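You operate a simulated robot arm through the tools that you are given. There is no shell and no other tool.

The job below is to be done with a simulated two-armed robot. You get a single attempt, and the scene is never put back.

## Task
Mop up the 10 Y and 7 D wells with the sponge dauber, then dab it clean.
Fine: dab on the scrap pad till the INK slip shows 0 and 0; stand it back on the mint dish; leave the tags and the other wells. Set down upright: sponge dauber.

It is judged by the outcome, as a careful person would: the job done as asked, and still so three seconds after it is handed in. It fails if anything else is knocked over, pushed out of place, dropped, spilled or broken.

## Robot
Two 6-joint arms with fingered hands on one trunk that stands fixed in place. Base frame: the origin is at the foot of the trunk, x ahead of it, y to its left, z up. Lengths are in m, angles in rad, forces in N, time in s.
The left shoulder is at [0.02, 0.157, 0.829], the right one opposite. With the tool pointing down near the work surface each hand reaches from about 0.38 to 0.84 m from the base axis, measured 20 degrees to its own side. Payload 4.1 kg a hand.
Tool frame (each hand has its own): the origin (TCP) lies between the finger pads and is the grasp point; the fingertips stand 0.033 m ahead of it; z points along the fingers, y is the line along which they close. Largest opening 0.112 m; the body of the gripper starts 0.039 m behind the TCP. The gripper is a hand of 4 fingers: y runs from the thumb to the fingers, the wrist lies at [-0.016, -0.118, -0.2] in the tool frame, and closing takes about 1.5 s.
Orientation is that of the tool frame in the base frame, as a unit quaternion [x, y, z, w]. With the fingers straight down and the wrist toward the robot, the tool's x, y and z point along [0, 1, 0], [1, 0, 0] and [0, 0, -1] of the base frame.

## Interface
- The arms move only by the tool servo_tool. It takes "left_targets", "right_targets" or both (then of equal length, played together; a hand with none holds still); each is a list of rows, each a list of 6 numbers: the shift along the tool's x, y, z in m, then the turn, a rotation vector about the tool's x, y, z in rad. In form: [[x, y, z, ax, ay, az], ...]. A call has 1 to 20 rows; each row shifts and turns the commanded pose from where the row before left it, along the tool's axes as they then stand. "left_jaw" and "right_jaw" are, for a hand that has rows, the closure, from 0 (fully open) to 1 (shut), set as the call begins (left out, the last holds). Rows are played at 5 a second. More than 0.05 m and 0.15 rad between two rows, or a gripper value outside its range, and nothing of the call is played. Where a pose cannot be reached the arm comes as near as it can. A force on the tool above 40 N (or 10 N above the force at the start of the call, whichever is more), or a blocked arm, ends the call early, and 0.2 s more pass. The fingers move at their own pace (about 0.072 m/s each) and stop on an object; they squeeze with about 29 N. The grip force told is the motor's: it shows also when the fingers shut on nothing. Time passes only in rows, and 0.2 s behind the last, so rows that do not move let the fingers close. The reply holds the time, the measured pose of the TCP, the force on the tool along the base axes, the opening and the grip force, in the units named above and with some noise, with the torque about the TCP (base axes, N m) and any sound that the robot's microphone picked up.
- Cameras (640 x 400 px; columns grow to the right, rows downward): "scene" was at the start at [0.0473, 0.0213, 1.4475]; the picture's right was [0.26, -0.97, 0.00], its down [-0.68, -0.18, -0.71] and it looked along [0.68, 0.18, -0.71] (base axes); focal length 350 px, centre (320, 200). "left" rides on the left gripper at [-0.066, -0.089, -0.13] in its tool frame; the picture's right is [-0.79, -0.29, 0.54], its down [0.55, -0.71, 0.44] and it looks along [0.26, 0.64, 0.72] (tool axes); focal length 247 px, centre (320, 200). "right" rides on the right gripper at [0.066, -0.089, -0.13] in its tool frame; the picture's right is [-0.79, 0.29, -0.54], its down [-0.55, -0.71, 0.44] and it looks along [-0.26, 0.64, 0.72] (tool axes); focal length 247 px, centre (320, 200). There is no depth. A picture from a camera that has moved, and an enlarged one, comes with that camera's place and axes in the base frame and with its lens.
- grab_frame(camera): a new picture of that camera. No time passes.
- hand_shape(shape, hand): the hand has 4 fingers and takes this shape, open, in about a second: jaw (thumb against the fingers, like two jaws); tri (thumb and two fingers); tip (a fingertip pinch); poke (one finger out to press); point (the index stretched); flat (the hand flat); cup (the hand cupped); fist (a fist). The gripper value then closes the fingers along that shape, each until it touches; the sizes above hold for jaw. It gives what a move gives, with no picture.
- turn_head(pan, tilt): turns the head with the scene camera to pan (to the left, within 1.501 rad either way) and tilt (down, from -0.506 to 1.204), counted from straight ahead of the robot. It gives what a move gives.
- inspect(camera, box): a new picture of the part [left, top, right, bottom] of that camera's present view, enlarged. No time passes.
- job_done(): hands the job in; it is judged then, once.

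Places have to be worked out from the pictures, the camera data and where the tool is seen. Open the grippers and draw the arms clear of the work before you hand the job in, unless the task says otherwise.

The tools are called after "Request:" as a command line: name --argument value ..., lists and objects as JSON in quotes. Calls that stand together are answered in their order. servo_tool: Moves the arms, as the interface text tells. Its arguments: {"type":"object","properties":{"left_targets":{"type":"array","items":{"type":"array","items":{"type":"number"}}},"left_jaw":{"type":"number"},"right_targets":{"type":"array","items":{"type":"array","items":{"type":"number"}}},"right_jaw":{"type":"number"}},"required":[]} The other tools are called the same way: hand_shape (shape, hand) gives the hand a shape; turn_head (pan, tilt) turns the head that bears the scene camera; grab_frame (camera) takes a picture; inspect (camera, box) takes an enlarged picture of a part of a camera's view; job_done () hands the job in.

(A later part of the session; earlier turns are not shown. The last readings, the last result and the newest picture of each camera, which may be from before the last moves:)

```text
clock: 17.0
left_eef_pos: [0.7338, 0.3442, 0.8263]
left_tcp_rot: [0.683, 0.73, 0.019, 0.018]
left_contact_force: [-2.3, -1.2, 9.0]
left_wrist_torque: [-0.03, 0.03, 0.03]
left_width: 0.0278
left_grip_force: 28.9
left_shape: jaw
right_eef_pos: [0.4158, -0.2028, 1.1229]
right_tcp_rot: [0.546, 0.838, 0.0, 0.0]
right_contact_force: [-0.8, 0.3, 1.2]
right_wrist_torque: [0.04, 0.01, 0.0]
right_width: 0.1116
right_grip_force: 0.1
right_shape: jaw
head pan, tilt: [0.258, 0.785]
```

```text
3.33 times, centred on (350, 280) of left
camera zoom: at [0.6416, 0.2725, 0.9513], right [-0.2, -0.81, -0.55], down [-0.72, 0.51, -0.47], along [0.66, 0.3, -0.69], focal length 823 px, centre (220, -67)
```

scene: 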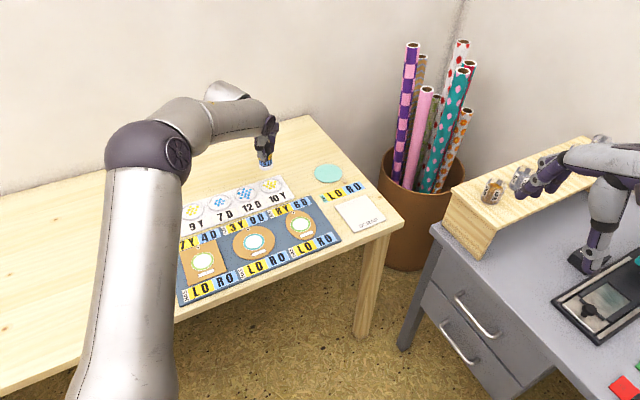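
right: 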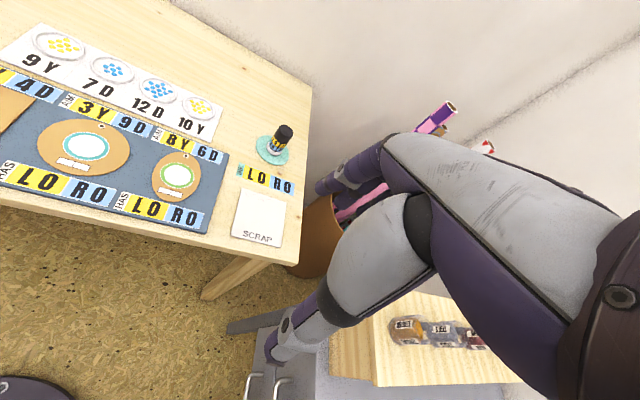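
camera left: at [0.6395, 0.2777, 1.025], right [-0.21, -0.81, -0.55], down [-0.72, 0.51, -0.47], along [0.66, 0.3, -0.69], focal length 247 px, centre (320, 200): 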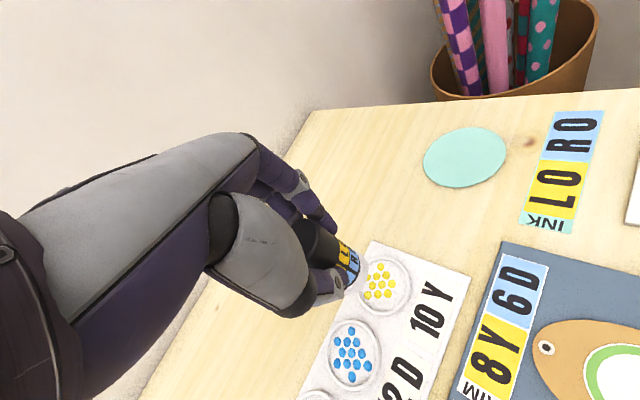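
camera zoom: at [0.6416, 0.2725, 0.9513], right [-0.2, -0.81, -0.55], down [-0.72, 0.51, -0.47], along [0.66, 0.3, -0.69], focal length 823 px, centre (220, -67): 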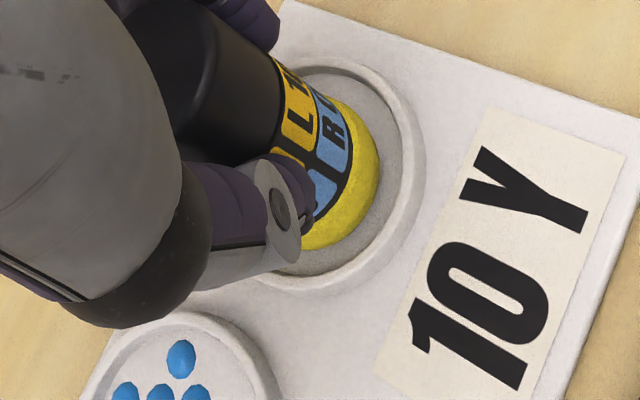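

Contact: about 9 N, the sponge turned yellow, the well is empty and INK shows L10 R0. I lift straight up and carry the dauber high over to the 7 D well.

Request:
servo_tool --left_targets '[[0, 0.0005, -0.01, 0, 0, 0], [0, 0.0012, -0.024, 0, 0, 0], [0, 0.0012, -0.024, 0, 0, 0], [0.0296, -0.0226, -0.0011, 0, 0, 0], [0.0296, -0.0226, -0.0011, 0, 0, 0], [0.0296, -0.0226, -0.0011, 0, 0, 0], [0.0296, -0.0226, -0.0011, 0, 0, 0], [0, 0, 0, 0, 0, 0]]'

Request:
grab_frame --camera "left"

Request:
grab_frame --camera "scene"

```text
clock: 18.8
left_eef_pos: [0.6342, 0.4561, 0.8826]
left_tcp_rot: [0.683, 0.73, 0.018, 0.017]
left_contact_force: [0.2, 0.4, -1.0]
left_wrist_torque: [-0.01, 0.01, 0.0]
left_width: 0.0282
left_grip_force: 28.6
left_shape: jaw
right_eef_pos: [0.4167, -0.2011, 1.1227]
right_tcp_rot: [0.545, 0.838, 0.0, 0.001]
right_contact_force: [-0.7, -0.7, -0.4]
right_wrist_torque: [-0.02, 0.02, 0.03]
right_width: 0.1116
right_grip_force: 0.1
right_shape: jaw
head pan, tilt: [0.258, 0.785]
```

```text
taken
camera left: at [0.5425, 0.3856, 1.0076], right [-0.21, -0.81, -0.55], down [-0.72, 0.51, -0.47], along [0.66, 0.3, -0.69], focal length 247 px, centre (320, 200)
```

left: 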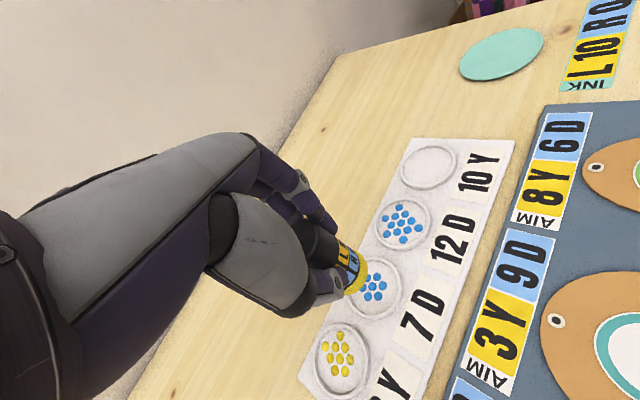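

```text
taken
```

scene: 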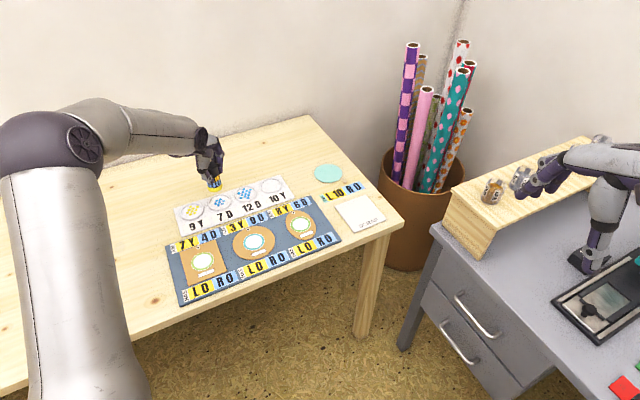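

The 10 Y well is empty and the sponge is over the 7 D well. I zoom in to verify alignment before lowering.

Request:
inspect --camera "left" --box '[300, 220, 440, 340]'

Request:
inspect --camera "scene" --box '[170, 140, 270, 220]'

```text
3.33 times, centred on (370, 280) of left
camera zoom: at [0.5425, 0.3856, 1.0076], right [-0.21, -0.81, -0.55], down [-0.72, 0.51, -0.47], along [0.66, 0.3, -0.69], focal length 823 px, centre (153, -67)
```

zoom: 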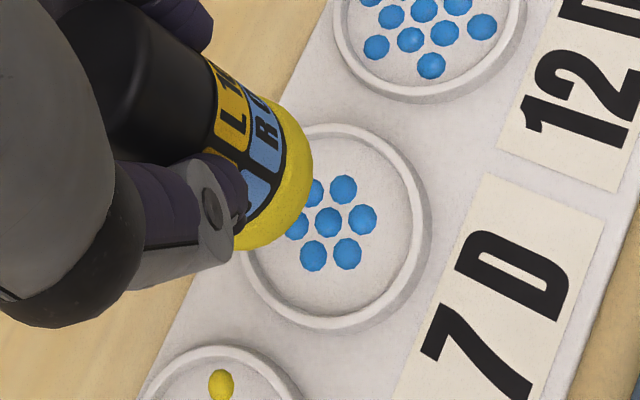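

```text
5.00 times, centred on (220, 180) of scene
camera zoom: at [0.0474, 0.0212, 1.4475], right [0.26, -0.97, 0.0], down [-0.68, -0.18, -0.71], along [0.68, 0.18, -0.71], focal length 1750 px, centre (820, 300)
```

zoom: 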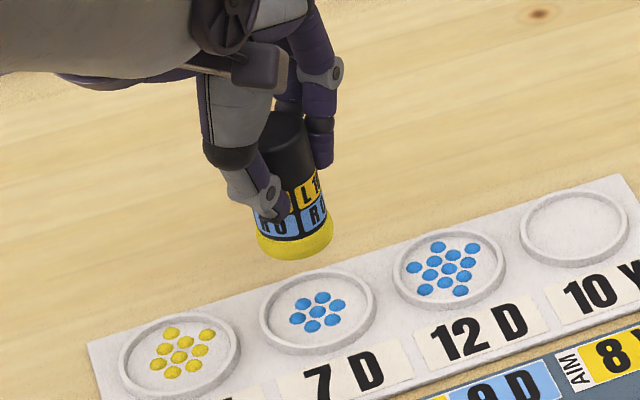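

Alignment over 7 D is within about 3 mm by both cameras. I lower most of the way and then in small steps to just above the floor level found before.

Request:
servo_tool --left_targets '[[0.0005, -0.0006, 0.0215, 0, 0, 0], [0.0005, -0.0006, 0.0215, 0, 0, 0], [0, -0.0001, 0.003, 0, 0, 0], [0, -0.0001, 0.003, 0, 0, 0], [0, 0, 0, 0, 0, 0]]'

Request:
inspect --camera "left" --box '[280, 220, 420, 340]'

Request:
inspect --camera "scene" --box '[170, 140, 270, 220]'

```text
clock: 20.0
left_eef_pos: [0.6366, 0.4563, 0.8334]
left_tcp_rot: [0.684, 0.729, 0.016, 0.017]
left_contact_force: [-0.6, -0.2, -0.4]
left_wrist_torque: [0.03, -0.03, 0.0]
left_width: 0.0279
left_grip_force: 29.0
left_shape: jaw
right_eef_pos: [0.4162, -0.2021, 1.1227]
right_tcp_rot: [0.545, 0.838, 0.0, 0.0]
right_contact_force: [0.4, 0.6, 0.7]
right_wrist_torque: [-0.02, -0.02, 0.0]
right_width: 0.1119
right_grip_force: 0.1
right_shape: jaw
head pan, tilt: [0.258, 0.785]
```

```text
3.33 times, centred on (350, 280) of left
camera zoom: at [0.5448, 0.3867, 0.9597], right [-0.21, -0.81, -0.55], down [-0.72, 0.51, -0.47], along [0.66, 0.3, -0.69], focal length 823 px, centre (220, -67)
```

zoom: 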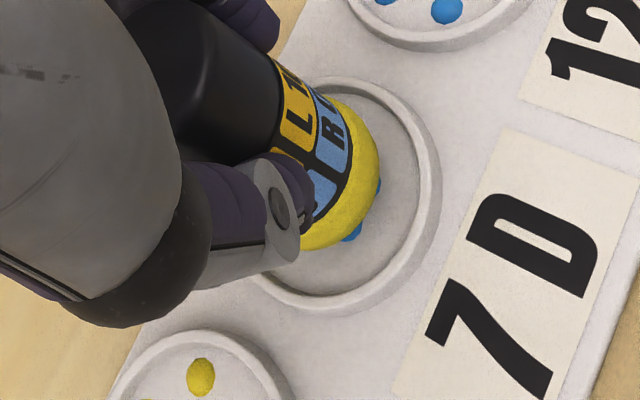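

```text
5.00 times, centred on (220, 180) of scene
camera zoom: at [0.0473, 0.0213, 1.4475], right [0.26, -0.97, 0.0], down [-0.68, -0.18, -0.71], along [0.68, 0.18, -0.71], focal length 1750 px, centre (820, 300)
```

zoom: 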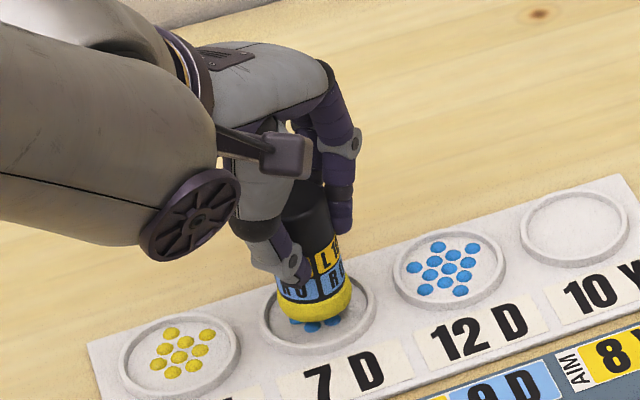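

The sponge is inside the rim, centred over the blue dots, and clear of the neighbours. I make the final small steps down to contact.

Request:
servo_tool --left_targets '[[0, -0.0001, 0.0015, 0, 0, 0], [0, -0.0001, 0.0015, 0, 0, 0], [0, -0.0001, 0.0015, 0, 0, 0], [0, -0.0001, 0.0015, 0, 0, 0], [0, 0, 0, 0, 0, 0]]'

Request:
inspect --camera "scene" --box '[170, 140, 390, 240]'

Request:
inspect --camera "left" --box '[280, 220, 420, 340]'

```text
clock: 21.2
left_eef_pos: [0.6364, 0.4569, 0.8275]
left_tcp_rot: [0.684, 0.729, 0.015, 0.017]
left_contact_force: [-0.3, 0.0, -0.6]
left_wrist_torque: [-0.01, -0.02, 0.02]
left_width: 0.0278
left_grip_force: 29.1
left_shape: jaw
right_eef_pos: [0.4173, -0.2027, 1.1223]
right_tcp_rot: [0.545, 0.838, 0.0, 0.0]
right_contact_force: [-0.6, -0.2, -0.1]
right_wrist_torque: [-0.01, 0.02, 0.0]
right_width: 0.1117
right_grip_force: 0.0
right_shape: jaw
head pan, tilt: [0.258, 0.785]
```

```text
2.91 times, centred on (280, 190) of scene
camera zoom: at [0.0473, 0.0213, 1.4475], right [0.26, -0.97, 0.0], down [-0.68, -0.18, -0.71], along [0.68, 0.18, -0.71], focal length 1018 px, centre (436, 229)
```

zoom: 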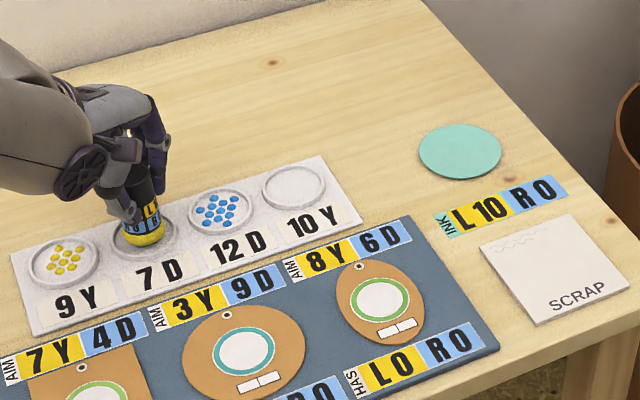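

```text
3.33 times, centred on (350, 280) of left
camera zoom: at [0.5455, 0.3875, 0.9542], right [-0.21, -0.81, -0.55], down [-0.72, 0.51, -0.47], along [0.66, 0.3, -0.69], focal length 823 px, centre (220, -67)
```

zoom: 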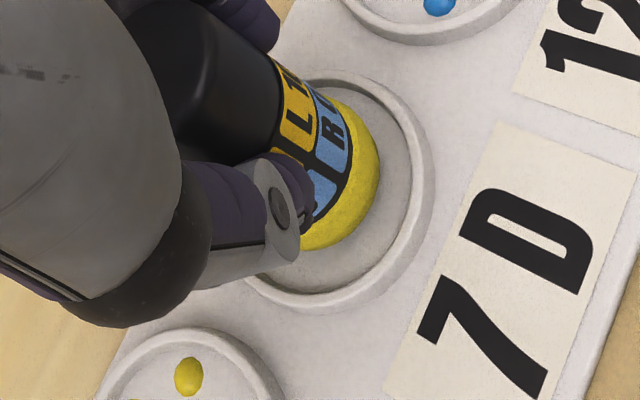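

Not yet touching (force ~0, INK still L10 R0). I go down another 1–3 mm.

Request:
servo_tool --left_targets '[[0, -0.0001, 0.001, 0, 0, 0], [0, -0.0001, 0.001, 0, 0, 0], [0, 0, 0, 0, 0, 0]]'

Request:
inspect --camera "scene" --box '[170, 140, 390, 240]'

```text
clock: 22.0
left_eef_pos: [0.6448, 0.4658, 0.8335]
left_tcp_rot: [0.68, 0.732, 0.026, 0.019]
left_contact_force: [0.0, -0.8, -0.5]
left_wrist_torque: [0.0, 0.0, 0.03]
left_width: 0.0276
left_grip_force: 29.1
left_shape: jaw
left hand out of reach, approached as far as the arm can: row 2
right_eef_pos: [0.4174, -0.2009, 1.1228]
right_tcp_rot: [0.545, 0.838, -0.001, 0.0]
right_contact_force: [-0.3, 0.4, -0.2]
right_wrist_torque: [-0.01, 0.0, 0.04]
right_width: 0.1118
right_grip_force: 0.0
right_shape: jaw
head pan, tilt: [0.258, 0.785]
```

```text
2.91 times, centred on (280, 190) of scene
camera zoom: at [0.0474, 0.0213, 1.4475], right [0.26, -0.97, 0.0], down [-0.68, -0.18, -0.71], along [0.68, 0.18, -0.71], focal length 1018 px, centre (436, 229)
```

zoom: 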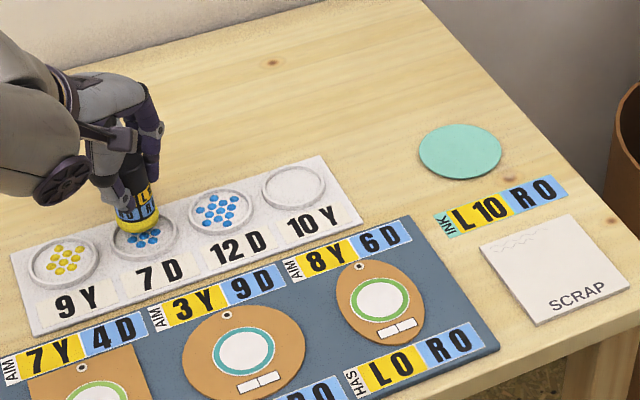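

At this yaw the arm hits a limit just before touching (the hand was nudged a few mm up and out; INK still L10 R0 and the well's dots are intact). I lift a little and turn the wrist back to the yaw used at the start, which suits this side of the table better.

Request:
servo_tool --left_targets '[[0, 0.001, -0.015, 0, 0, 0], [0, 0.001, -0.015, 0, 0, 0], [0, 0, 0, 0, 0, 0]]'

Request:
grab_frame --camera "scene"

```text
clock: 22.8
left_eef_pos: [0.6356, 0.4558, 0.8548]
left_tcp_rot: [0.683, 0.73, 0.019, 0.017]
left_contact_force: [0.1, -0.6, -0.8]
left_wrist_torque: [0.03, -0.03, -0.02]
left_width: 0.0279
left_grip_force: 29.1
left_shape: jaw
right_eef_pos: [0.4171, -0.2016, 1.1222]
right_tcp_rot: [0.545, 0.839, 0.0, 0.0]
right_contact_force: [1.1, -0.2, -0.6]
right_wrist_torque: [0.01, 0.0, 0.0]
right_width: 0.1118
right_grip_force: 0.1
right_shape: jaw
head pan, tilt: [0.258, 0.785]
```

```text
taken
```

scene: 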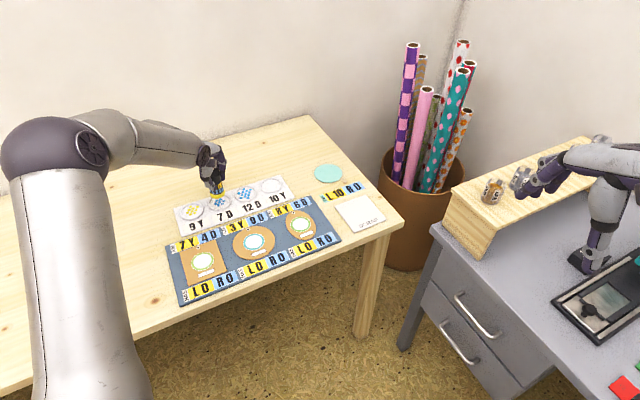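

Back at (0.636, 0.456, 0.855) with the original orientation. I raise it a little more and turn the yaw about 0.35 rad back toward the left.

Request:
servo_tool --left_targets '[[0, 0.001, -0.02, 0, 0, 0], [0, 0, 0, 0, 0, -0.117], [0, 0, 0, 0, 0, -0.117], [0, 0, 0, 0, 0, -0.117], [0, 0, 0, 0, 0, 0]]'

Request:
inspect --camera "left" --box '[280, 220, 460, 340]'

Request:
inspect --camera "scene" --box '[170, 140, 270, 220]'

```text
clock: 24.0
left_eef_pos: [0.6351, 0.4619, 0.8764]
left_tcp_rot: [0.567, 0.823, 0.014, 0.015]
left_contact_force: [-0.5, 0.4, 0.0]
left_wrist_torque: [-0.03, -0.04, 0.0]
left_width: 0.0277
left_grip_force: 29.0
left_shape: jaw
left hand out of reach, approached as far as the arm can: row 2, 3
right_eef_pos: [0.4169, -0.2012, 1.1221]
right_tcp_rot: [0.545, 0.839, 0.0, 0.0]
right_contact_force: [0.3, 0.7, 0.0]
right_wrist_torque: [0.01, -0.01, 0.02]
right_width: 0.1116
right_grip_force: 0.1
right_shape: jaw
head pan, tilt: [0.258, 0.785]
```

```text
3.33 times, centred on (370, 280) of left
camera zoom: at [0.5704, 0.3697, 1.0031], right [0.04, -0.84, -0.54], down [-0.84, 0.27, -0.47], along [0.54, 0.48, -0.7], focal length 823 px, centre (153, -67)
```

zoom: 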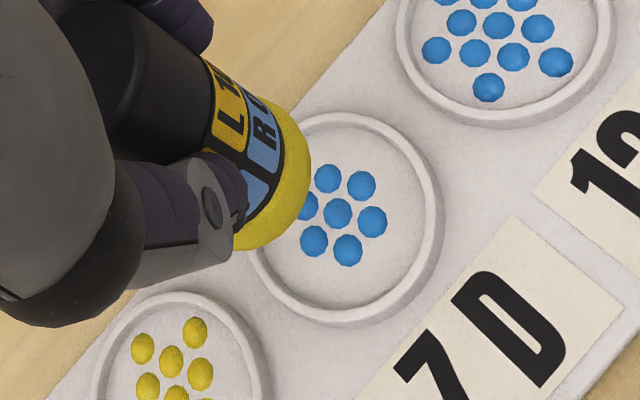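

```text
5.00 times, centred on (220, 180) of scene
camera zoom: at [0.0473, 0.0213, 1.4475], right [0.26, -0.97, 0.0], down [-0.68, -0.18, -0.71], along [0.68, 0.18, -0.71], focal length 1750 px, centre (820, 300)
```

zoom: 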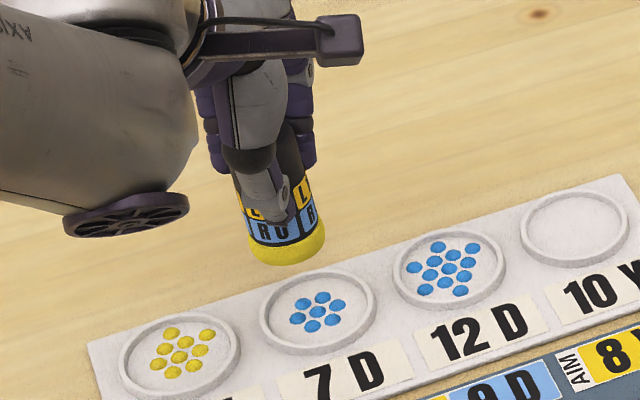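

The yaw is now about 21° and the arm got past the awkward spot. Both views say the sponge needs about 4 mm of shift to the right; I apply it and lower to about 1 cm above the floor.

Request:
servo_tool --left_targets '[[-0.0017, -0.0015, 0.01, 0, 0, 0], [-0.0017, -0.0007, 0.01, 0, 0, 0], [0, -0.0004, 0.01, 0, 0, 0], [0, -0.0004, 0.008, 0, 0, 0], [0, 0, 0, 0, 0, 0]]'

Request:
inspect --camera "left" --box '[280, 220, 420, 340]'

Request:
inspect --camera "scene" --box '[170, 140, 270, 220]'

```text
clock: 25.2
left_eef_pos: [0.635, 0.458, 0.8364]
left_tcp_rot: [0.567, 0.823, 0.014, 0.016]
left_contact_force: [-1.3, 0.2, -0.1]
left_wrist_torque: [0.0, 0.02, -0.01]
left_width: 0.0272
left_grip_force: 29.1
left_shape: jaw
right_eef_pos: [0.4173, -0.2024, 1.1238]
right_tcp_rot: [0.546, 0.838, 0.001, 0.0]
right_contact_force: [-0.7, 0.0, -0.2]
right_wrist_torque: [0.0, 0.01, -0.03]
right_width: 0.1116
right_grip_force: 0.0
right_shape: jaw
head pan, tilt: [0.258, 0.785]
```

```text
3.33 times, centred on (350, 280) of left
camera zoom: at [0.5703, 0.3658, 0.9646], right [0.04, -0.84, -0.54], down [-0.84, 0.27, -0.47], along [0.54, 0.47, -0.7], focal length 823 px, centre (220, -67)
```

zoom: 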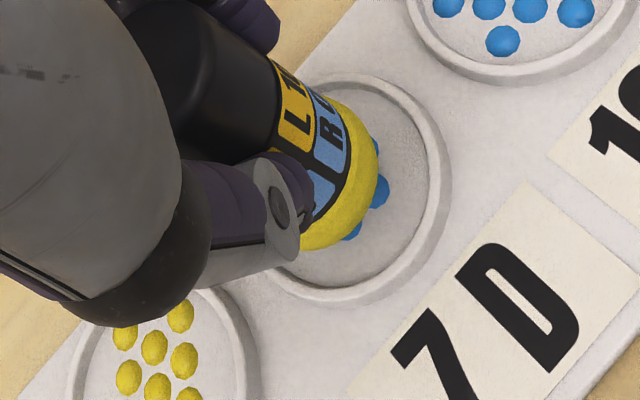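

```text
5.00 times, centred on (220, 180) of scene
camera zoom: at [0.0473, 0.0213, 1.4475], right [0.26, -0.97, 0.0], down [-0.68, -0.18, -0.71], along [0.68, 0.18, -0.71], focal length 1750 px, centre (820, 300)
```

zoom: 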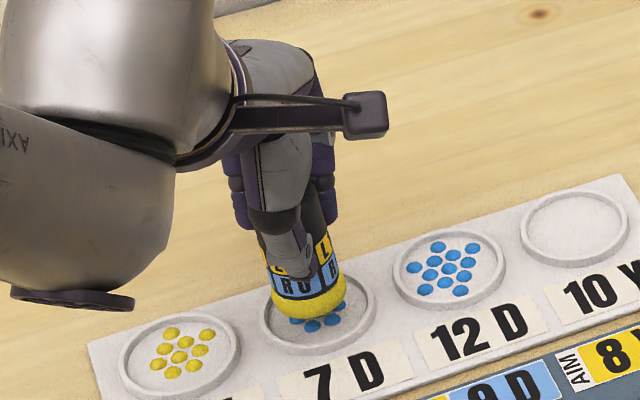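

Well placed; I nudge 3 mm to the right and continue down in 2 mm steps to just above contact height.

Request:
servo_tool --left_targets '[[-0.0015, -0.0001, 0.002, 0, 0, 0], [-0.0015, -0.0001, 0.002, 0, 0, 0], [0, -0.0001, 0.002, 0, 0, 0], [0, -0.0001, 0.0015, 0, 0, 0], [0, 0, 0, 0, 0, 0]]'

Request:
inspect --camera "scene" --box '[170, 140, 390, 240]'

```text
clock: 26.4
left_eef_pos: [0.6363, 0.4553, 0.8307]
left_tcp_rot: [0.567, 0.823, 0.015, 0.016]
left_contact_force: [0.7, 0.5, -0.6]
left_wrist_torque: [0.04, 0.0, -0.02]
left_width: 0.0276
left_grip_force: 29.2
left_shape: jaw
right_eef_pos: [0.4162, -0.2011, 1.1225]
right_tcp_rot: [0.544, 0.839, 0.001, 0.0]
right_contact_force: [-0.3, -0.2, -0.2]
right_wrist_torque: [0.0, 0.02, 0.02]
right_width: 0.1117
right_grip_force: 0.1
right_shape: jaw
head pan, tilt: [0.258, 0.785]
```

```text
2.91 times, centred on (280, 190) of scene
camera zoom: at [0.0473, 0.0213, 1.4475], right [0.26, -0.97, 0.0], down [-0.68, -0.18, -0.71], along [0.68, 0.18, -0.71], focal length 1018 px, centre (436, 229)
```

zoom: 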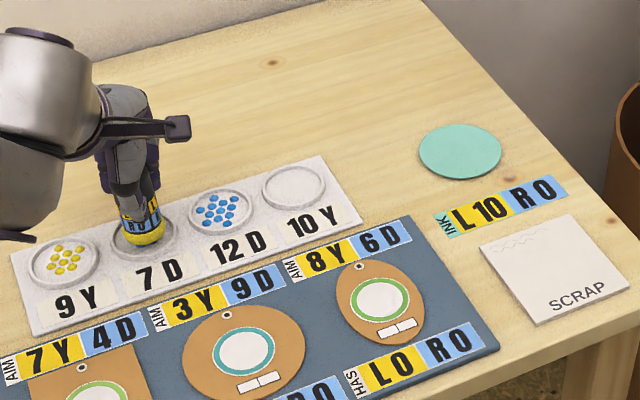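

No contact yet. I continue in 1–1.5 mm steps.

Request:
servo_tool --left_targets '[[0, -0.0001, 0.0015, 0, 0, 0], [0, 0, 0.0015, 0, 0, 0], [0, 0, 0, 0, 0, 0]]'

Request:
inspect --camera "scene" --box '[170, 140, 390, 240]'

```text
clock: 27.2
left_eef_pos: [0.6368, 0.4572, 0.8281]
left_tcp_rot: [0.567, 0.824, 0.015, 0.016]
left_contact_force: [-0.6, -0.2, 0.5]
left_wrist_torque: [0.0, 0.01, 0.01]
left_width: 0.0273
left_grip_force: 29.2
left_shape: jaw
right_eef_pos: [0.4169, -0.2011, 1.1228]
right_tcp_rot: [0.546, 0.838, 0.0, 0.0]
right_contact_force: [0.6, 0.1, 0.2]
right_wrist_torque: [0.03, -0.03, 0.01]
right_width: 0.1118
right_grip_force: 0.1
right_shape: jaw
head pan, tilt: [0.258, 0.785]
```

```text
2.91 times, centred on (280, 190) of scene
camera zoom: at [0.0473, 0.0213, 1.4475], right [0.26, -0.97, 0.0], down [-0.68, -0.18, -0.71], along [0.68, 0.18, -0.71], focal length 1018 px, centre (436, 229)
```

zoom: 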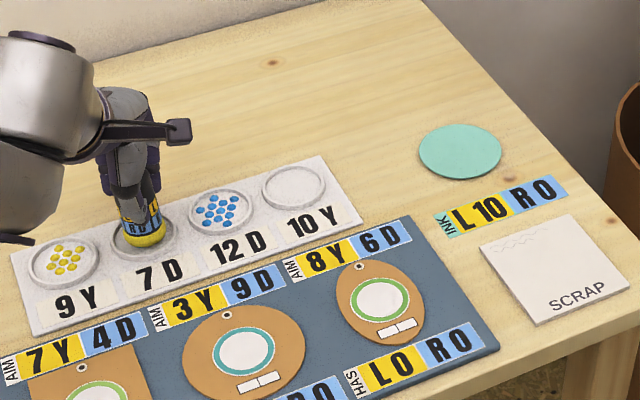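

Still free; another pair of 1.2 mm steps.

Request:
servo_tool --left_targets '[[0, 0, 0.0012, 0, 0, 0], [0, 0, 0.0012, 0, 0, 0], [0, 0, 0, 0, 0, 0]]'

Request:
inspect --camera "scene" --box '[170, 140, 390, 240]'

Request:
inspect --camera "left" --box '[280, 220, 420, 340]'

```text
clock: 28.0
left_eef_pos: [0.637, 0.4557, 0.8258]
left_tcp_rot: [0.568, 0.823, 0.015, 0.017]
left_contact_force: [-0.9, -2.3, 8.1]
left_wrist_torque: [0.0, 0.03, 0.01]
left_width: 0.0279
left_grip_force: 29.6
left_shape: jaw
right_eef_pos: [0.4171, -0.2029, 1.1227]
right_tcp_rot: [0.545, 0.838, 0.0, 0.0]
right_contact_force: [0.9, -0.1, 0.9]
right_wrist_torque: [-0.01, 0.0, 0.0]
right_width: 0.1117
right_grip_force: 0.1
right_shape: jaw
head pan, tilt: [0.258, 0.785]
```

```text
2.91 times, centred on (280, 190) of scene
camera zoom: at [0.0471, 0.0211, 1.4475], right [0.26, -0.97, 0.0], down [-0.68, -0.18, -0.71], along [0.68, 0.18, -0.71], focal length 1018 px, centre (436, 229)
```

zoom: 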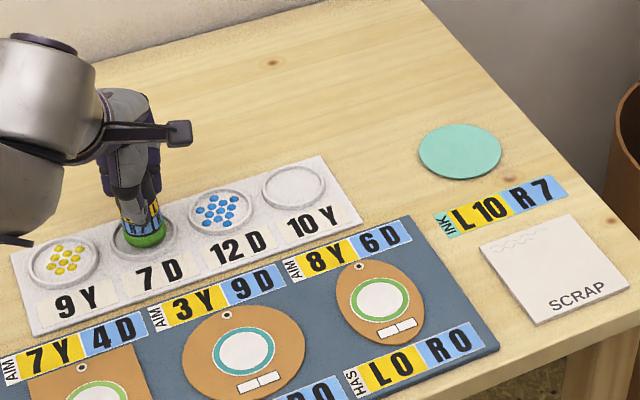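

```text
3.33 times, centred on (350, 280) of left
camera zoom: at [0.5717, 0.3625, 0.9528], right [0.04, -0.84, -0.54], down [-0.84, 0.27, -0.47], along [0.54, 0.48, -0.69], focal length 823 px, centre (220, -67)
```

zoom: 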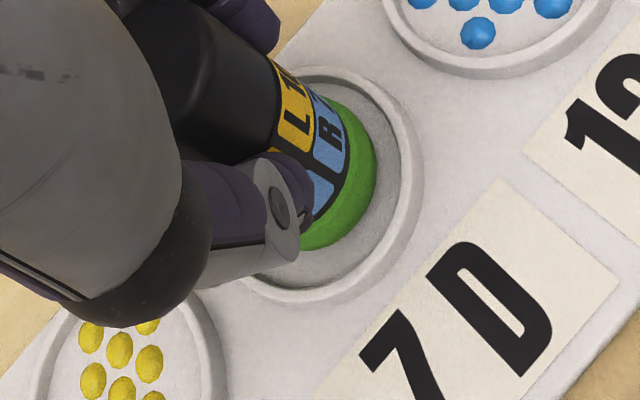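

Contact at about 8 N: the sponge turned green and INK reads L10 R7, with both wells emptied and the others untouched. I lift straight up high and then travel at about z 0.98, well above everything, toward the scrap side.

Request:
servo_tool --left_targets '[[-0.0001, 0.0004, -0.01, 0, 0, 0], [-0.0004, 0.002, -0.0478, 0, 0, 0], [-0.0004, 0.002, -0.0478, 0, 0, 0], [-0.0004, 0.002, -0.0478, 0, 0, 0], [-0.0401, -0.0104, 0, 0, 0, 0], [-0.0401, -0.0104, 0, 0, 0, 0], [-0.0401, -0.0104, 0, 0, 0, 0], [-0.0401, -0.0104, 0, 0, 0, 0], [-0.0401, -0.0104, 0, 0, 0, 0], [0, 0, 0, 0, 0, 0]]'

Request:
grab_frame --camera "scene"

Request:
grab_frame --camera "left"

```text
clock: 30.2
left_eef_pos: [0.6601, 0.2497, 0.9793]
left_tcp_rot: [0.567, 0.824, 0.015, 0.016]
left_contact_force: [-0.3, 0.1, 0.2]
left_wrist_torque: [0.01, -0.01, 0.04]
left_width: 0.0275
left_grip_force: 29.0
left_shape: jaw
right_eef_pos: [0.4162, -0.2015, 1.1238]
right_tcp_rot: [0.545, 0.838, 0.0, 0.0]
right_contact_force: [-0.6, -0.6, -0.2]
right_wrist_torque: [-0.04, 0.0, 0.01]
right_width: 0.1116
right_grip_force: 0.1
right_shape: jaw
head pan, tilt: [0.258, 0.785]
```

```text
taken
```

scene: 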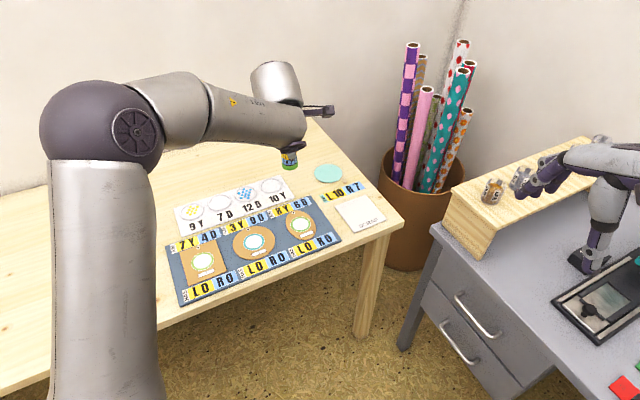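

```text
taken
camera left: at [0.5948, 0.1572, 1.106], right [0.04, -0.84, -0.54], down [-0.84, 0.27, -0.47], along [0.54, 0.48, -0.7], focal length 247 px, centre (320, 200)
```

left: 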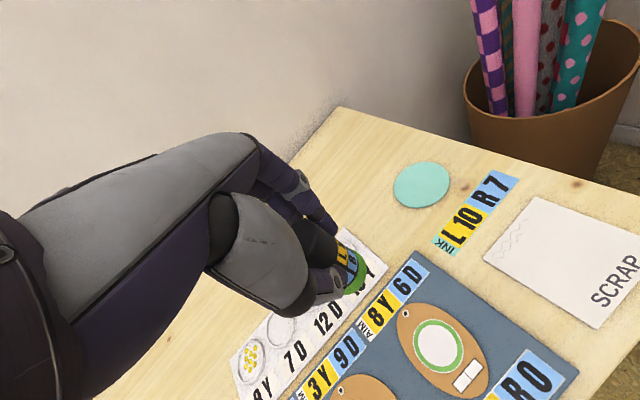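

All fine, both target wells read empty. I rotate the yaw toward the scrap side while high.

Request:
servo_tool --left_targets '[[0, 0, 0, 0, 0, 0.117], [0, 0, 0, 0, 0, 0.117], [0, 0, 0, 0, 0, 0.117], [0, 0, 0, 0, 0, 0]]'

```text
clock: 31.2
left_eef_pos: [0.6605, 0.2507, 0.9789]
left_tcp_rot: [0.703, 0.711, 0.017, 0.012]
left_contact_force: [0.6, -0.6, -0.7]
left_wrist_torque: [-0.04, -0.03, -0.02]
left_width: 0.0277
left_grip_force: 29.4
left_shape: jaw
right_eef_pos: [0.417, -0.2018, 1.1225]
right_tcp_rot: [0.545, 0.839, -0.001, 0.0]
right_contact_force: [-0.6, 0.2, -0.2]
right_wrist_torque: [0.02, -0.01, -0.03]
right_width: 0.1117
right_grip_force: 0.1
right_shape: jaw
head pan, tilt: [0.258, 0.785]
```

Yaw is now near 0. I move over the scrap pad at TCP z ≈ 0.90 and look.

Request:
servo_tool --left_targets '[[-0.0346, 0.0052, 0.015, 0, 0, 0], [-0.0346, 0.0052, 0.015, 0, 0, 0], [-0.0346, 0.0052, 0.015, 0, 0, 0], [-0.0346, 0.0052, 0.015, 0, 0, 0], [-0.0346, 0.0052, 0.015, 0, 0, 0], [0, 0, 0, 0, 0, 0]]'

Request:
grab_frame --camera "scene"

Request:
grab_frame --camera "left"

```text
clock: 32.6
left_eef_pos: [0.6924, 0.0769, 0.904]
left_tcp_rot: [0.702, 0.712, 0.018, 0.014]
left_contact_force: [-0.3, 0.3, -0.9]
left_wrist_torque: [-0.03, 0.01, -0.01]
left_width: 0.0275
left_grip_force: 29.0
left_shape: jaw
right_eef_pos: [0.4171, -0.2012, 1.1221]
right_tcp_rot: [0.545, 0.839, 0.0, 0.0]
right_contact_force: [0.2, -0.4, -0.7]
right_wrist_torque: [0.02, 0.0, 0.0]
right_width: 0.1119
right_grip_force: 0.0
right_shape: jaw
head pan, tilt: [0.258, 0.785]
```

```text
taken
```

scene: 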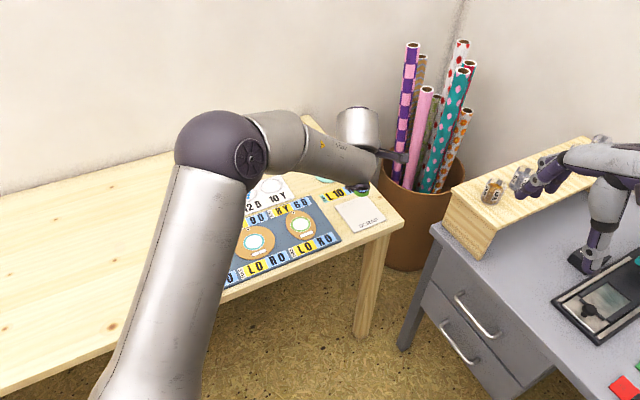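

```text
taken
camera left: at [0.5979, 0.0096, 1.0289], right [-0.25, -0.79, -0.56], down [-0.7, 0.55, -0.46], along [0.67, 0.27, -0.69], focal length 247 px, centre (320, 200)
```

left: 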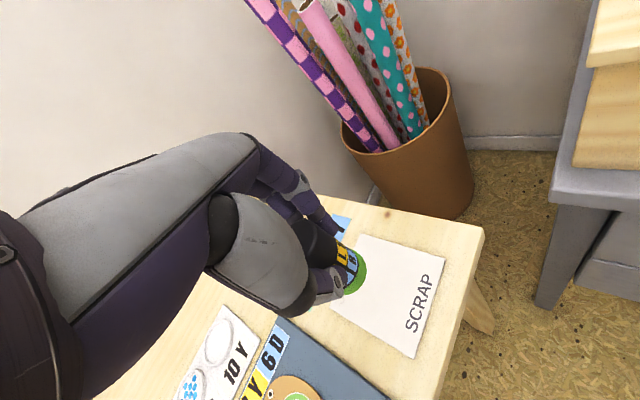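

The sponge is over the pad's centre (within about 3 mm). I lower to about 1 cm above the pad.

Request:
servo_tool --left_targets '[[-0.001, -0.0005, 0.02, 0, 0, 0], [-0.001, -0.0005, 0.02, 0, 0, 0], [-0.001, -0.0005, 0.02, 0, 0, 0], [0, 0, 0, 0, 0, 0]]'

Request:
inspect --camera "left" --box '[280, 200, 480, 360]'

Request:
inspect --camera "scene" --box '[300, 140, 420, 240]'

```text
clock: 33.6
left_eef_pos: [0.6927, 0.0745, 0.8428]
left_tcp_rot: [0.703, 0.711, 0.017, 0.012]
left_contact_force: [0.1, 0.2, 0.0]
left_wrist_torque: [-0.01, -0.03, -0.02]
left_width: 0.0275
left_grip_force: 29.1
left_shape: jaw
right_eef_pos: [0.4173, -0.2003, 1.122]
right_tcp_rot: [0.545, 0.838, 0.001, 0.0]
right_contact_force: [0.3, 0.8, 0.2]
right_wrist_torque: [0.02, 0.01, -0.02]
right_width: 0.1118
right_grip_force: 0.1
right_shape: jaw
head pan, tilt: [0.258, 0.785]
```

```text
2.50 times, centred on (380, 280) of left
camera zoom: at [0.5988, 0.0075, 0.9684], right [-0.25, -0.79, -0.56], down [-0.7, 0.55, -0.46], along [0.67, 0.27, -0.69], focal length 617 px, centre (170, 0)
```

zoom: 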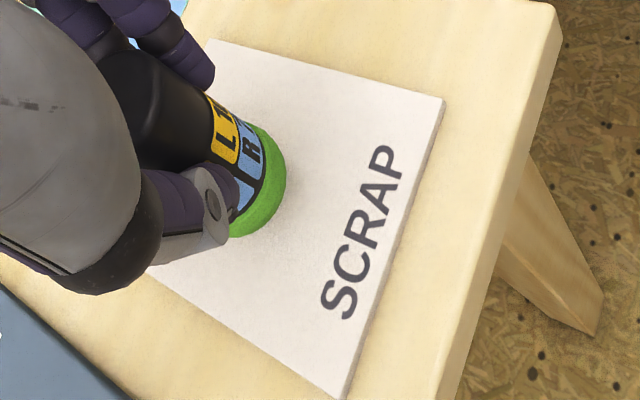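

```text
4.00 times, centred on (360, 190) of scene
camera zoom: at [0.0473, 0.0213, 1.4475], right [0.26, -0.97, 0.0], down [-0.68, -0.18, -0.71], along [0.68, 0.18, -0.71], focal length 1400 px, centre (160, 240)
```

zoom: 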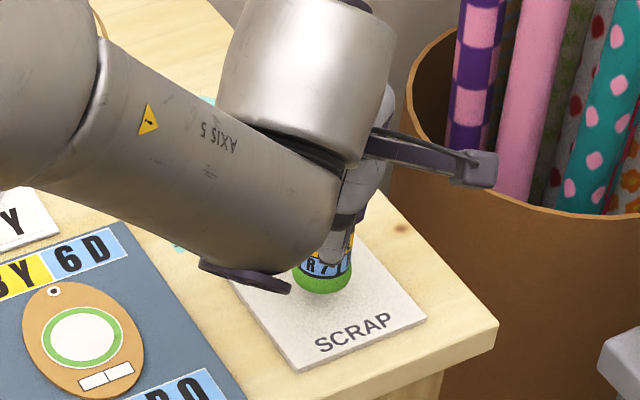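

The sponge is squarely above the pad and the dauber label shows L1x/R7. I lower in small steps to touch the pad.

Request:
servo_tool --left_targets '[[0, -0.0001, 0.002, 0, 0, 0], [0, -0.0001, 0.002, 0, 0, 0], [0, -0.0001, 0.002, 0, 0, 0], [0, -0.0001, 0.002, 0, 0, 0], [0, 0, 0, 0, 0, 0]]'

Request:
inspect --camera "left" --box '[280, 200, 480, 360]'

```text
clock: 34.8
left_eef_pos: [0.6922, 0.075, 0.8357]
left_tcp_rot: [0.702, 0.712, 0.018, 0.011]
left_contact_force: [-0.6, -0.5, -0.8]
left_wrist_torque: [0.01, -0.02, 0.03]
left_width: 0.0276
left_grip_force: 29.2
left_shape: jaw
right_eef_pos: [0.416, -0.201, 1.1228]
right_tcp_rot: [0.545, 0.838, 0.0, 0.0]
right_contact_force: [-0.7, -0.1, 0.1]
right_wrist_torque: [0.02, -0.02, 0.01]
right_width: 0.1116
right_grip_force: 0.1
right_shape: jaw
head pan, tilt: [0.258, 0.785]
```

```text
2.50 times, centred on (380, 280) of left
camera zoom: at [0.5988, 0.0085, 0.9609], right [-0.25, -0.79, -0.56], down [-0.7, 0.55, -0.46], along [0.67, 0.27, -0.69], focal length 617 px, centre (170, 0)
```

zoom: 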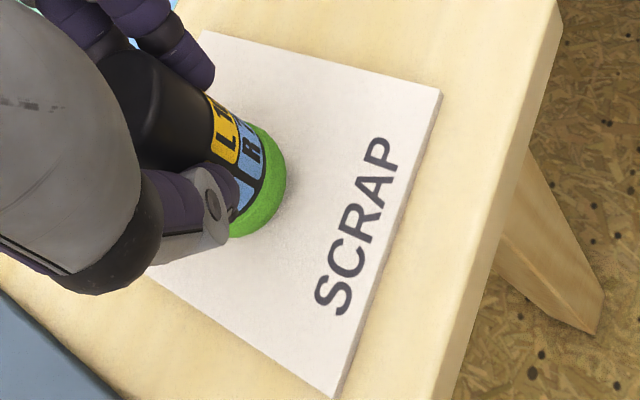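

Not touching yet; I continue down in 1.5 mm steps.

Request:
servo_tool --left_targets '[[0, -0.0001, 0.0015, 0, 0, 0], [0, -0.0001, 0.0015, 0, 0, 0], [0, 0, 0, 0, 0, 0]]'

Request:
inspect --camera "left" --box '[280, 200, 480, 360]'

```text
clock: 35.6
left_eef_pos: [0.693, 0.0749, 0.8317]
left_tcp_rot: [0.703, 0.711, 0.017, 0.012]
left_contact_force: [-0.8, 1.1, 0.0]
left_wrist_torque: [0.01, 0.01, 0.02]
left_width: 0.0275
left_grip_force: 28.5
left_shape: jaw
right_eef_pos: [0.4175, -0.2024, 1.1219]
right_tcp_rot: [0.545, 0.839, 0.0, 0.001]
right_contact_force: [-0.2, -0.3, -0.3]
right_wrist_torque: [0.02, -0.03, -0.02]
right_width: 0.1118
right_grip_force: 0.1
right_shape: jaw
head pan, tilt: [0.258, 0.785]
```

```text
2.50 times, centred on (380, 280) of left
camera zoom: at [0.5986, 0.0083, 0.958], right [-0.25, -0.79, -0.56], down [-0.7, 0.55, -0.46], along [0.67, 0.27, -0.69], focal length 617 px, centre (170, 0)
```

zoom: 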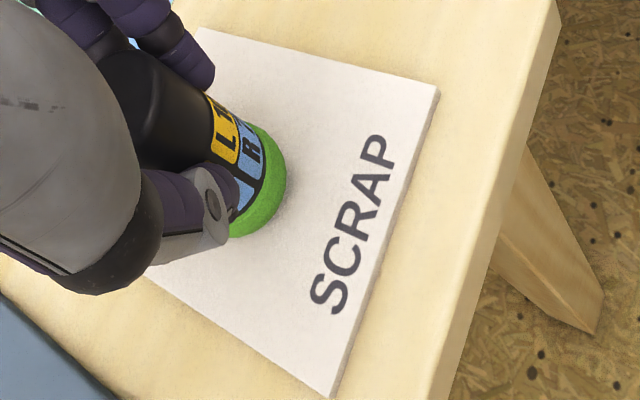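

Still free at z 0.8317. I go two more 1.5 mm steps.

Request:
servo_tool --left_targets '[[0, -0.0001, 0.0015, 0, 0, 0], [0, -0.0001, 0.0015, 0, 0, 0], [0, 0, 0, 0, 0, 0]]'

Request:
inspect --camera "left" --box '[280, 200, 480, 360]'

Request:
inspect --camera "scene" --box '[300, 140, 420, 240]'

```text
clock: 36.4
left_eef_pos: [0.6922, 0.0754, 0.8293]
left_tcp_rot: [0.701, 0.712, 0.017, 0.012]
left_contact_force: [-0.1, 0.6, 0.0]
left_wrist_torque: [-0.04, -0.01, -0.03]
left_width: 0.0276
left_grip_force: 29.0
left_shape: jaw
right_eef_pos: [0.4166, -0.2007, 1.1223]
right_tcp_rot: [0.545, 0.838, 0.0, 0.0]
right_contact_force: [0.8, -0.7, 0.2]
right_wrist_torque: [0.03, 0.01, -0.02]
right_width: 0.1115
right_grip_force: 0.0
right_shape: jaw
head pan, tilt: [0.258, 0.785]
```

```text
2.50 times, centred on (380, 280) of left
camera zoom: at [0.5986, 0.0084, 0.9551], right [-0.25, -0.79, -0.56], down [-0.7, 0.55, -0.46], along [0.67, 0.27, -0.69], focal length 617 px, centre (170, 0)
```

zoom: 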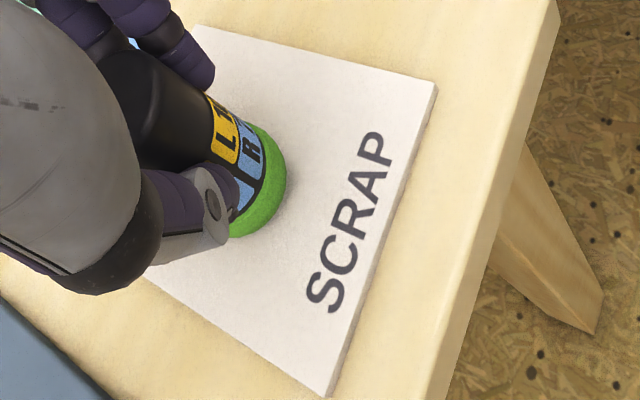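

```text
4.00 times, centred on (360, 190) of scene
camera zoom: at [0.0473, 0.0213, 1.4475], right [0.26, -0.97, 0.0], down [-0.68, -0.18, -0.71], along [0.68, 0.18, -0.71], focal length 1400 px, centre (160, 240)
```

zoom: 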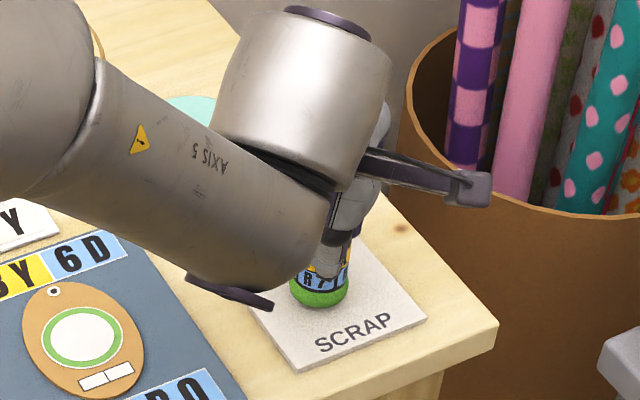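

The pad is lower than I guessed but the sponge is nearly on it. I continue with 1.2 mm steps, still with a small force allowance.

Request:
servo_tool --left_targets '[[0, 0, 0.0012, 0, 0, 0], [0, 0, 0.0012, 0, 0, 0], [0, 0, 0.0012, 0, 0, 0], [0, 0, 0, 0, 0, 0]]'

Request:
inspect --camera "left" --box '[280, 200, 480, 360]'

Request:
inspect --camera "scene" --box '[300, 140, 420, 240]'

```text
clock: 37.4
left_eef_pos: [0.693, 0.0742, 0.8259]
left_tcp_rot: [0.703, 0.711, 0.018, 0.013]
left_contact_force: [-0.7, -0.8, 3.5]
left_wrist_torque: [0.01, 0.01, 0.01]
left_width: 0.0275
left_grip_force: 28.7
left_shape: jaw
right_eef_pos: [0.4176, -0.2006, 1.1216]
right_tcp_rot: [0.546, 0.838, 0.0, 0.0]
right_contact_force: [-0.1, -0.9, 1.0]
right_wrist_torque: [0.03, -0.01, 0.01]
right_width: 0.1116
right_grip_force: 0.0
right_shape: jaw
head pan, tilt: [0.258, 0.785]
```

```text
2.50 times, centred on (380, 280) of left
camera zoom: at [0.5987, 0.0082, 0.9519], right [-0.25, -0.79, -0.56], down [-0.7, 0.55, -0.46], along [0.67, 0.27, -0.69], focal length 617 px, centre (170, 0)
```

zoom: 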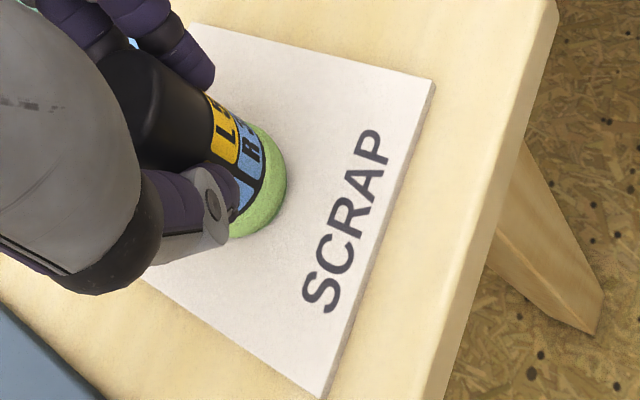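

```text
4.00 times, centred on (360, 190) of scene
camera zoom: at [0.0472, 0.0212, 1.4475], right [0.26, -0.97, 0.0], down [-0.68, -0.18, -0.71], along [0.68, 0.18, -0.71], focal length 1400 px, centre (160, 240)
```

zoom: 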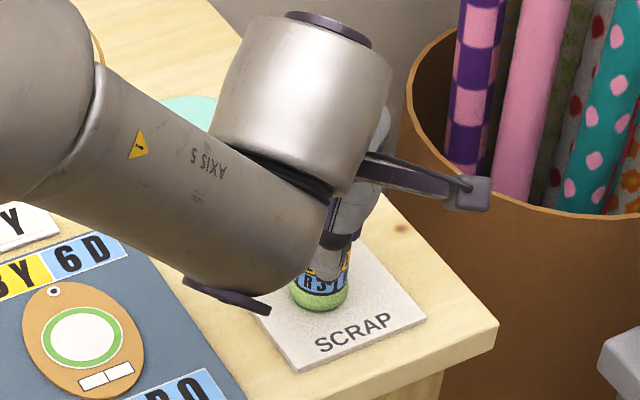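

Contact at 3.5 N: the sponge paled and the dauber's own label went to about L5/R3, so each dab takes off roughly half. I lift 8 mm and dab again at the same place.

Request:
servo_tool --left_targets '[[0, 0.0002, -0.004, 0, 0, 0], [0, 0.0002, -0.004, 0, 0, 0], [0, 0, 0, 0, 0, 0], [0, -0.0002, 0.004, 0, 0, 0], [0, -0.0002, 0.004, 0, 0, 0], [0, 0, 0, 0, 0, 0]]'

Request:
inspect --camera "left" --box '[310, 220, 410, 310]'

Request:
inspect --camera "scene" --box '[350, 180, 410, 230]'

```text
clock: 38.8
left_eef_pos: [0.6931, 0.0754, 0.8272]
left_tcp_rot: [0.703, 0.711, 0.018, 0.013]
left_contact_force: [-1.0, 0.0, 2.8]
left_wrist_torque: [0.0, 0.0, 0.01]
left_width: 0.0276
left_grip_force: 29.0
left_shape: jaw
right_eef_pos: [0.4177, -0.2017, 1.1232]
right_tcp_rot: [0.545, 0.839, 0.0, 0.001]
right_contact_force: [0.0, -0.4, -0.7]
right_wrist_torque: [0.03, 0.02, -0.03]
right_width: 0.1116
right_grip_force: 0.1
right_shape: jaw
head pan, tilt: [0.258, 0.785]
```

```text
4.44 times, centred on (360, 265) of left
camera zoom: at [0.5986, 0.0086, 0.9519], right [-0.25, -0.79, -0.56], down [-0.7, 0.55, -0.46], along [0.67, 0.27, -0.69], focal length 1098 px, centre (142, -89)
```

zoom: 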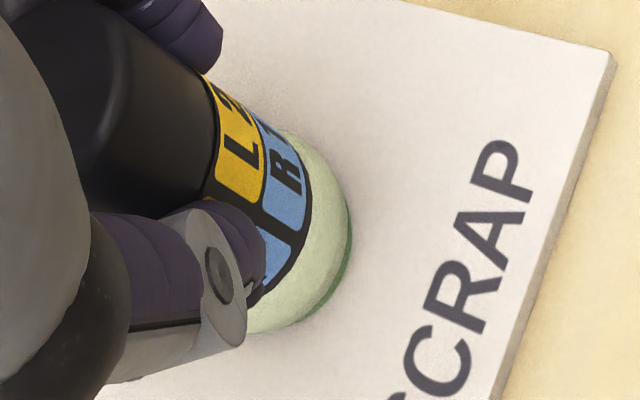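

```text
8.00 times, centred on (380, 205) of scene
camera zoom: at [0.0472, 0.0212, 1.4475], right [0.26, -0.97, 0.0], down [-0.68, -0.18, -0.71], along [0.68, 0.18, -0.71], focal length 2801 px, centre (-160, 160)
```

zoom: 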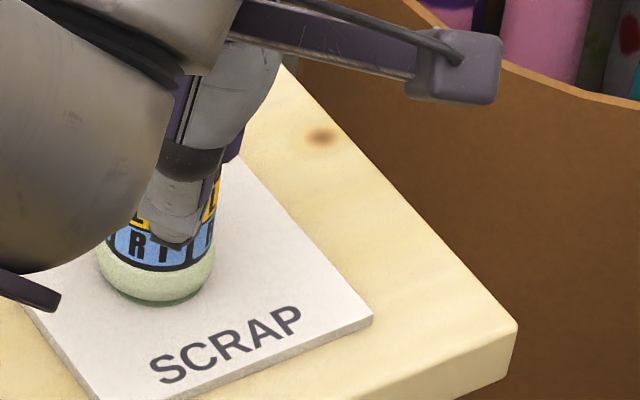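

The second dab took it to about L2/R1 (the sponge is nearly white). I do another dab the same way.

Request:
servo_tool --left_targets '[[0, 0.0002, -0.004, 0, 0, 0], [0, 0.0002, -0.004, 0, 0, 0], [0, 0, 0, 0, 0, 0], [0, -0.0002, 0.004, 0, 0, 0], [0, -0.0002, 0.004, 0, 0, 0], [0, 0, 0, 0, 0, 0]]'

Request:
inspect --camera "left" --box '[310, 220, 410, 310]'

Request:
inspect --camera "scene" --box '[350, 180, 410, 230]'

```text
clock: 40.2
left_eef_pos: [0.6926, 0.0745, 0.8263]
left_tcp_rot: [0.702, 0.712, 0.018, 0.013]
left_contact_force: [-0.2, -1.3, 3.3]
left_wrist_torque: [-0.02, -0.03, 0.0]
left_width: 0.0273
left_grip_force: 29.2
left_shape: jaw
right_eef_pos: [0.4163, -0.2015, 1.1231]
right_tcp_rot: [0.545, 0.839, -0.001, 0.001]
right_contact_force: [0.3, -0.1, 0.1]
right_wrist_torque: [0.0, -0.02, -0.03]
right_width: 0.1114
right_grip_force: 0.0
right_shape: jaw
head pan, tilt: [0.258, 0.785]
```

```text
4.44 times, centred on (360, 265) of left
camera zoom: at [0.5986, 0.0085, 0.9519], right [-0.25, -0.79, -0.56], down [-0.7, 0.55, -0.46], along [0.67, 0.27, -0.69], focal length 1098 px, centre (142, -89)
```

zoom: 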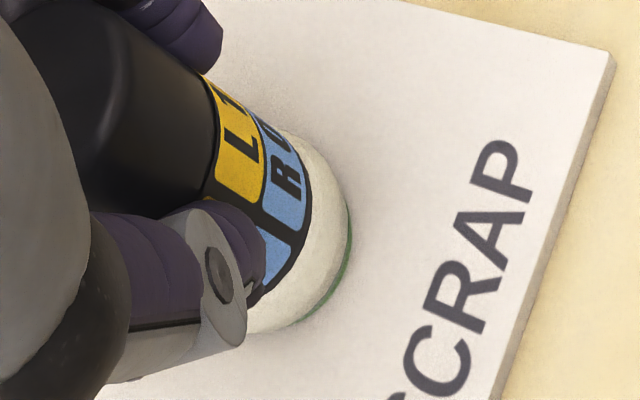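

```text
8.00 times, centred on (380, 205) of scene
camera zoom: at [0.0472, 0.0212, 1.4475], right [0.26, -0.97, 0.0], down [-0.68, -0.18, -0.71], along [0.68, 0.18, -0.71], focal length 2801 px, centre (-160, 160)
```

zoom: 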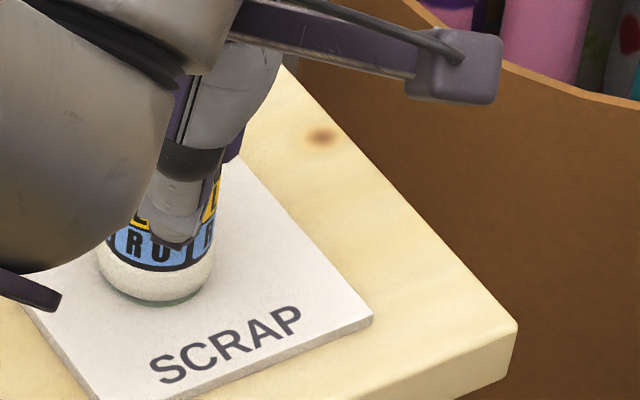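

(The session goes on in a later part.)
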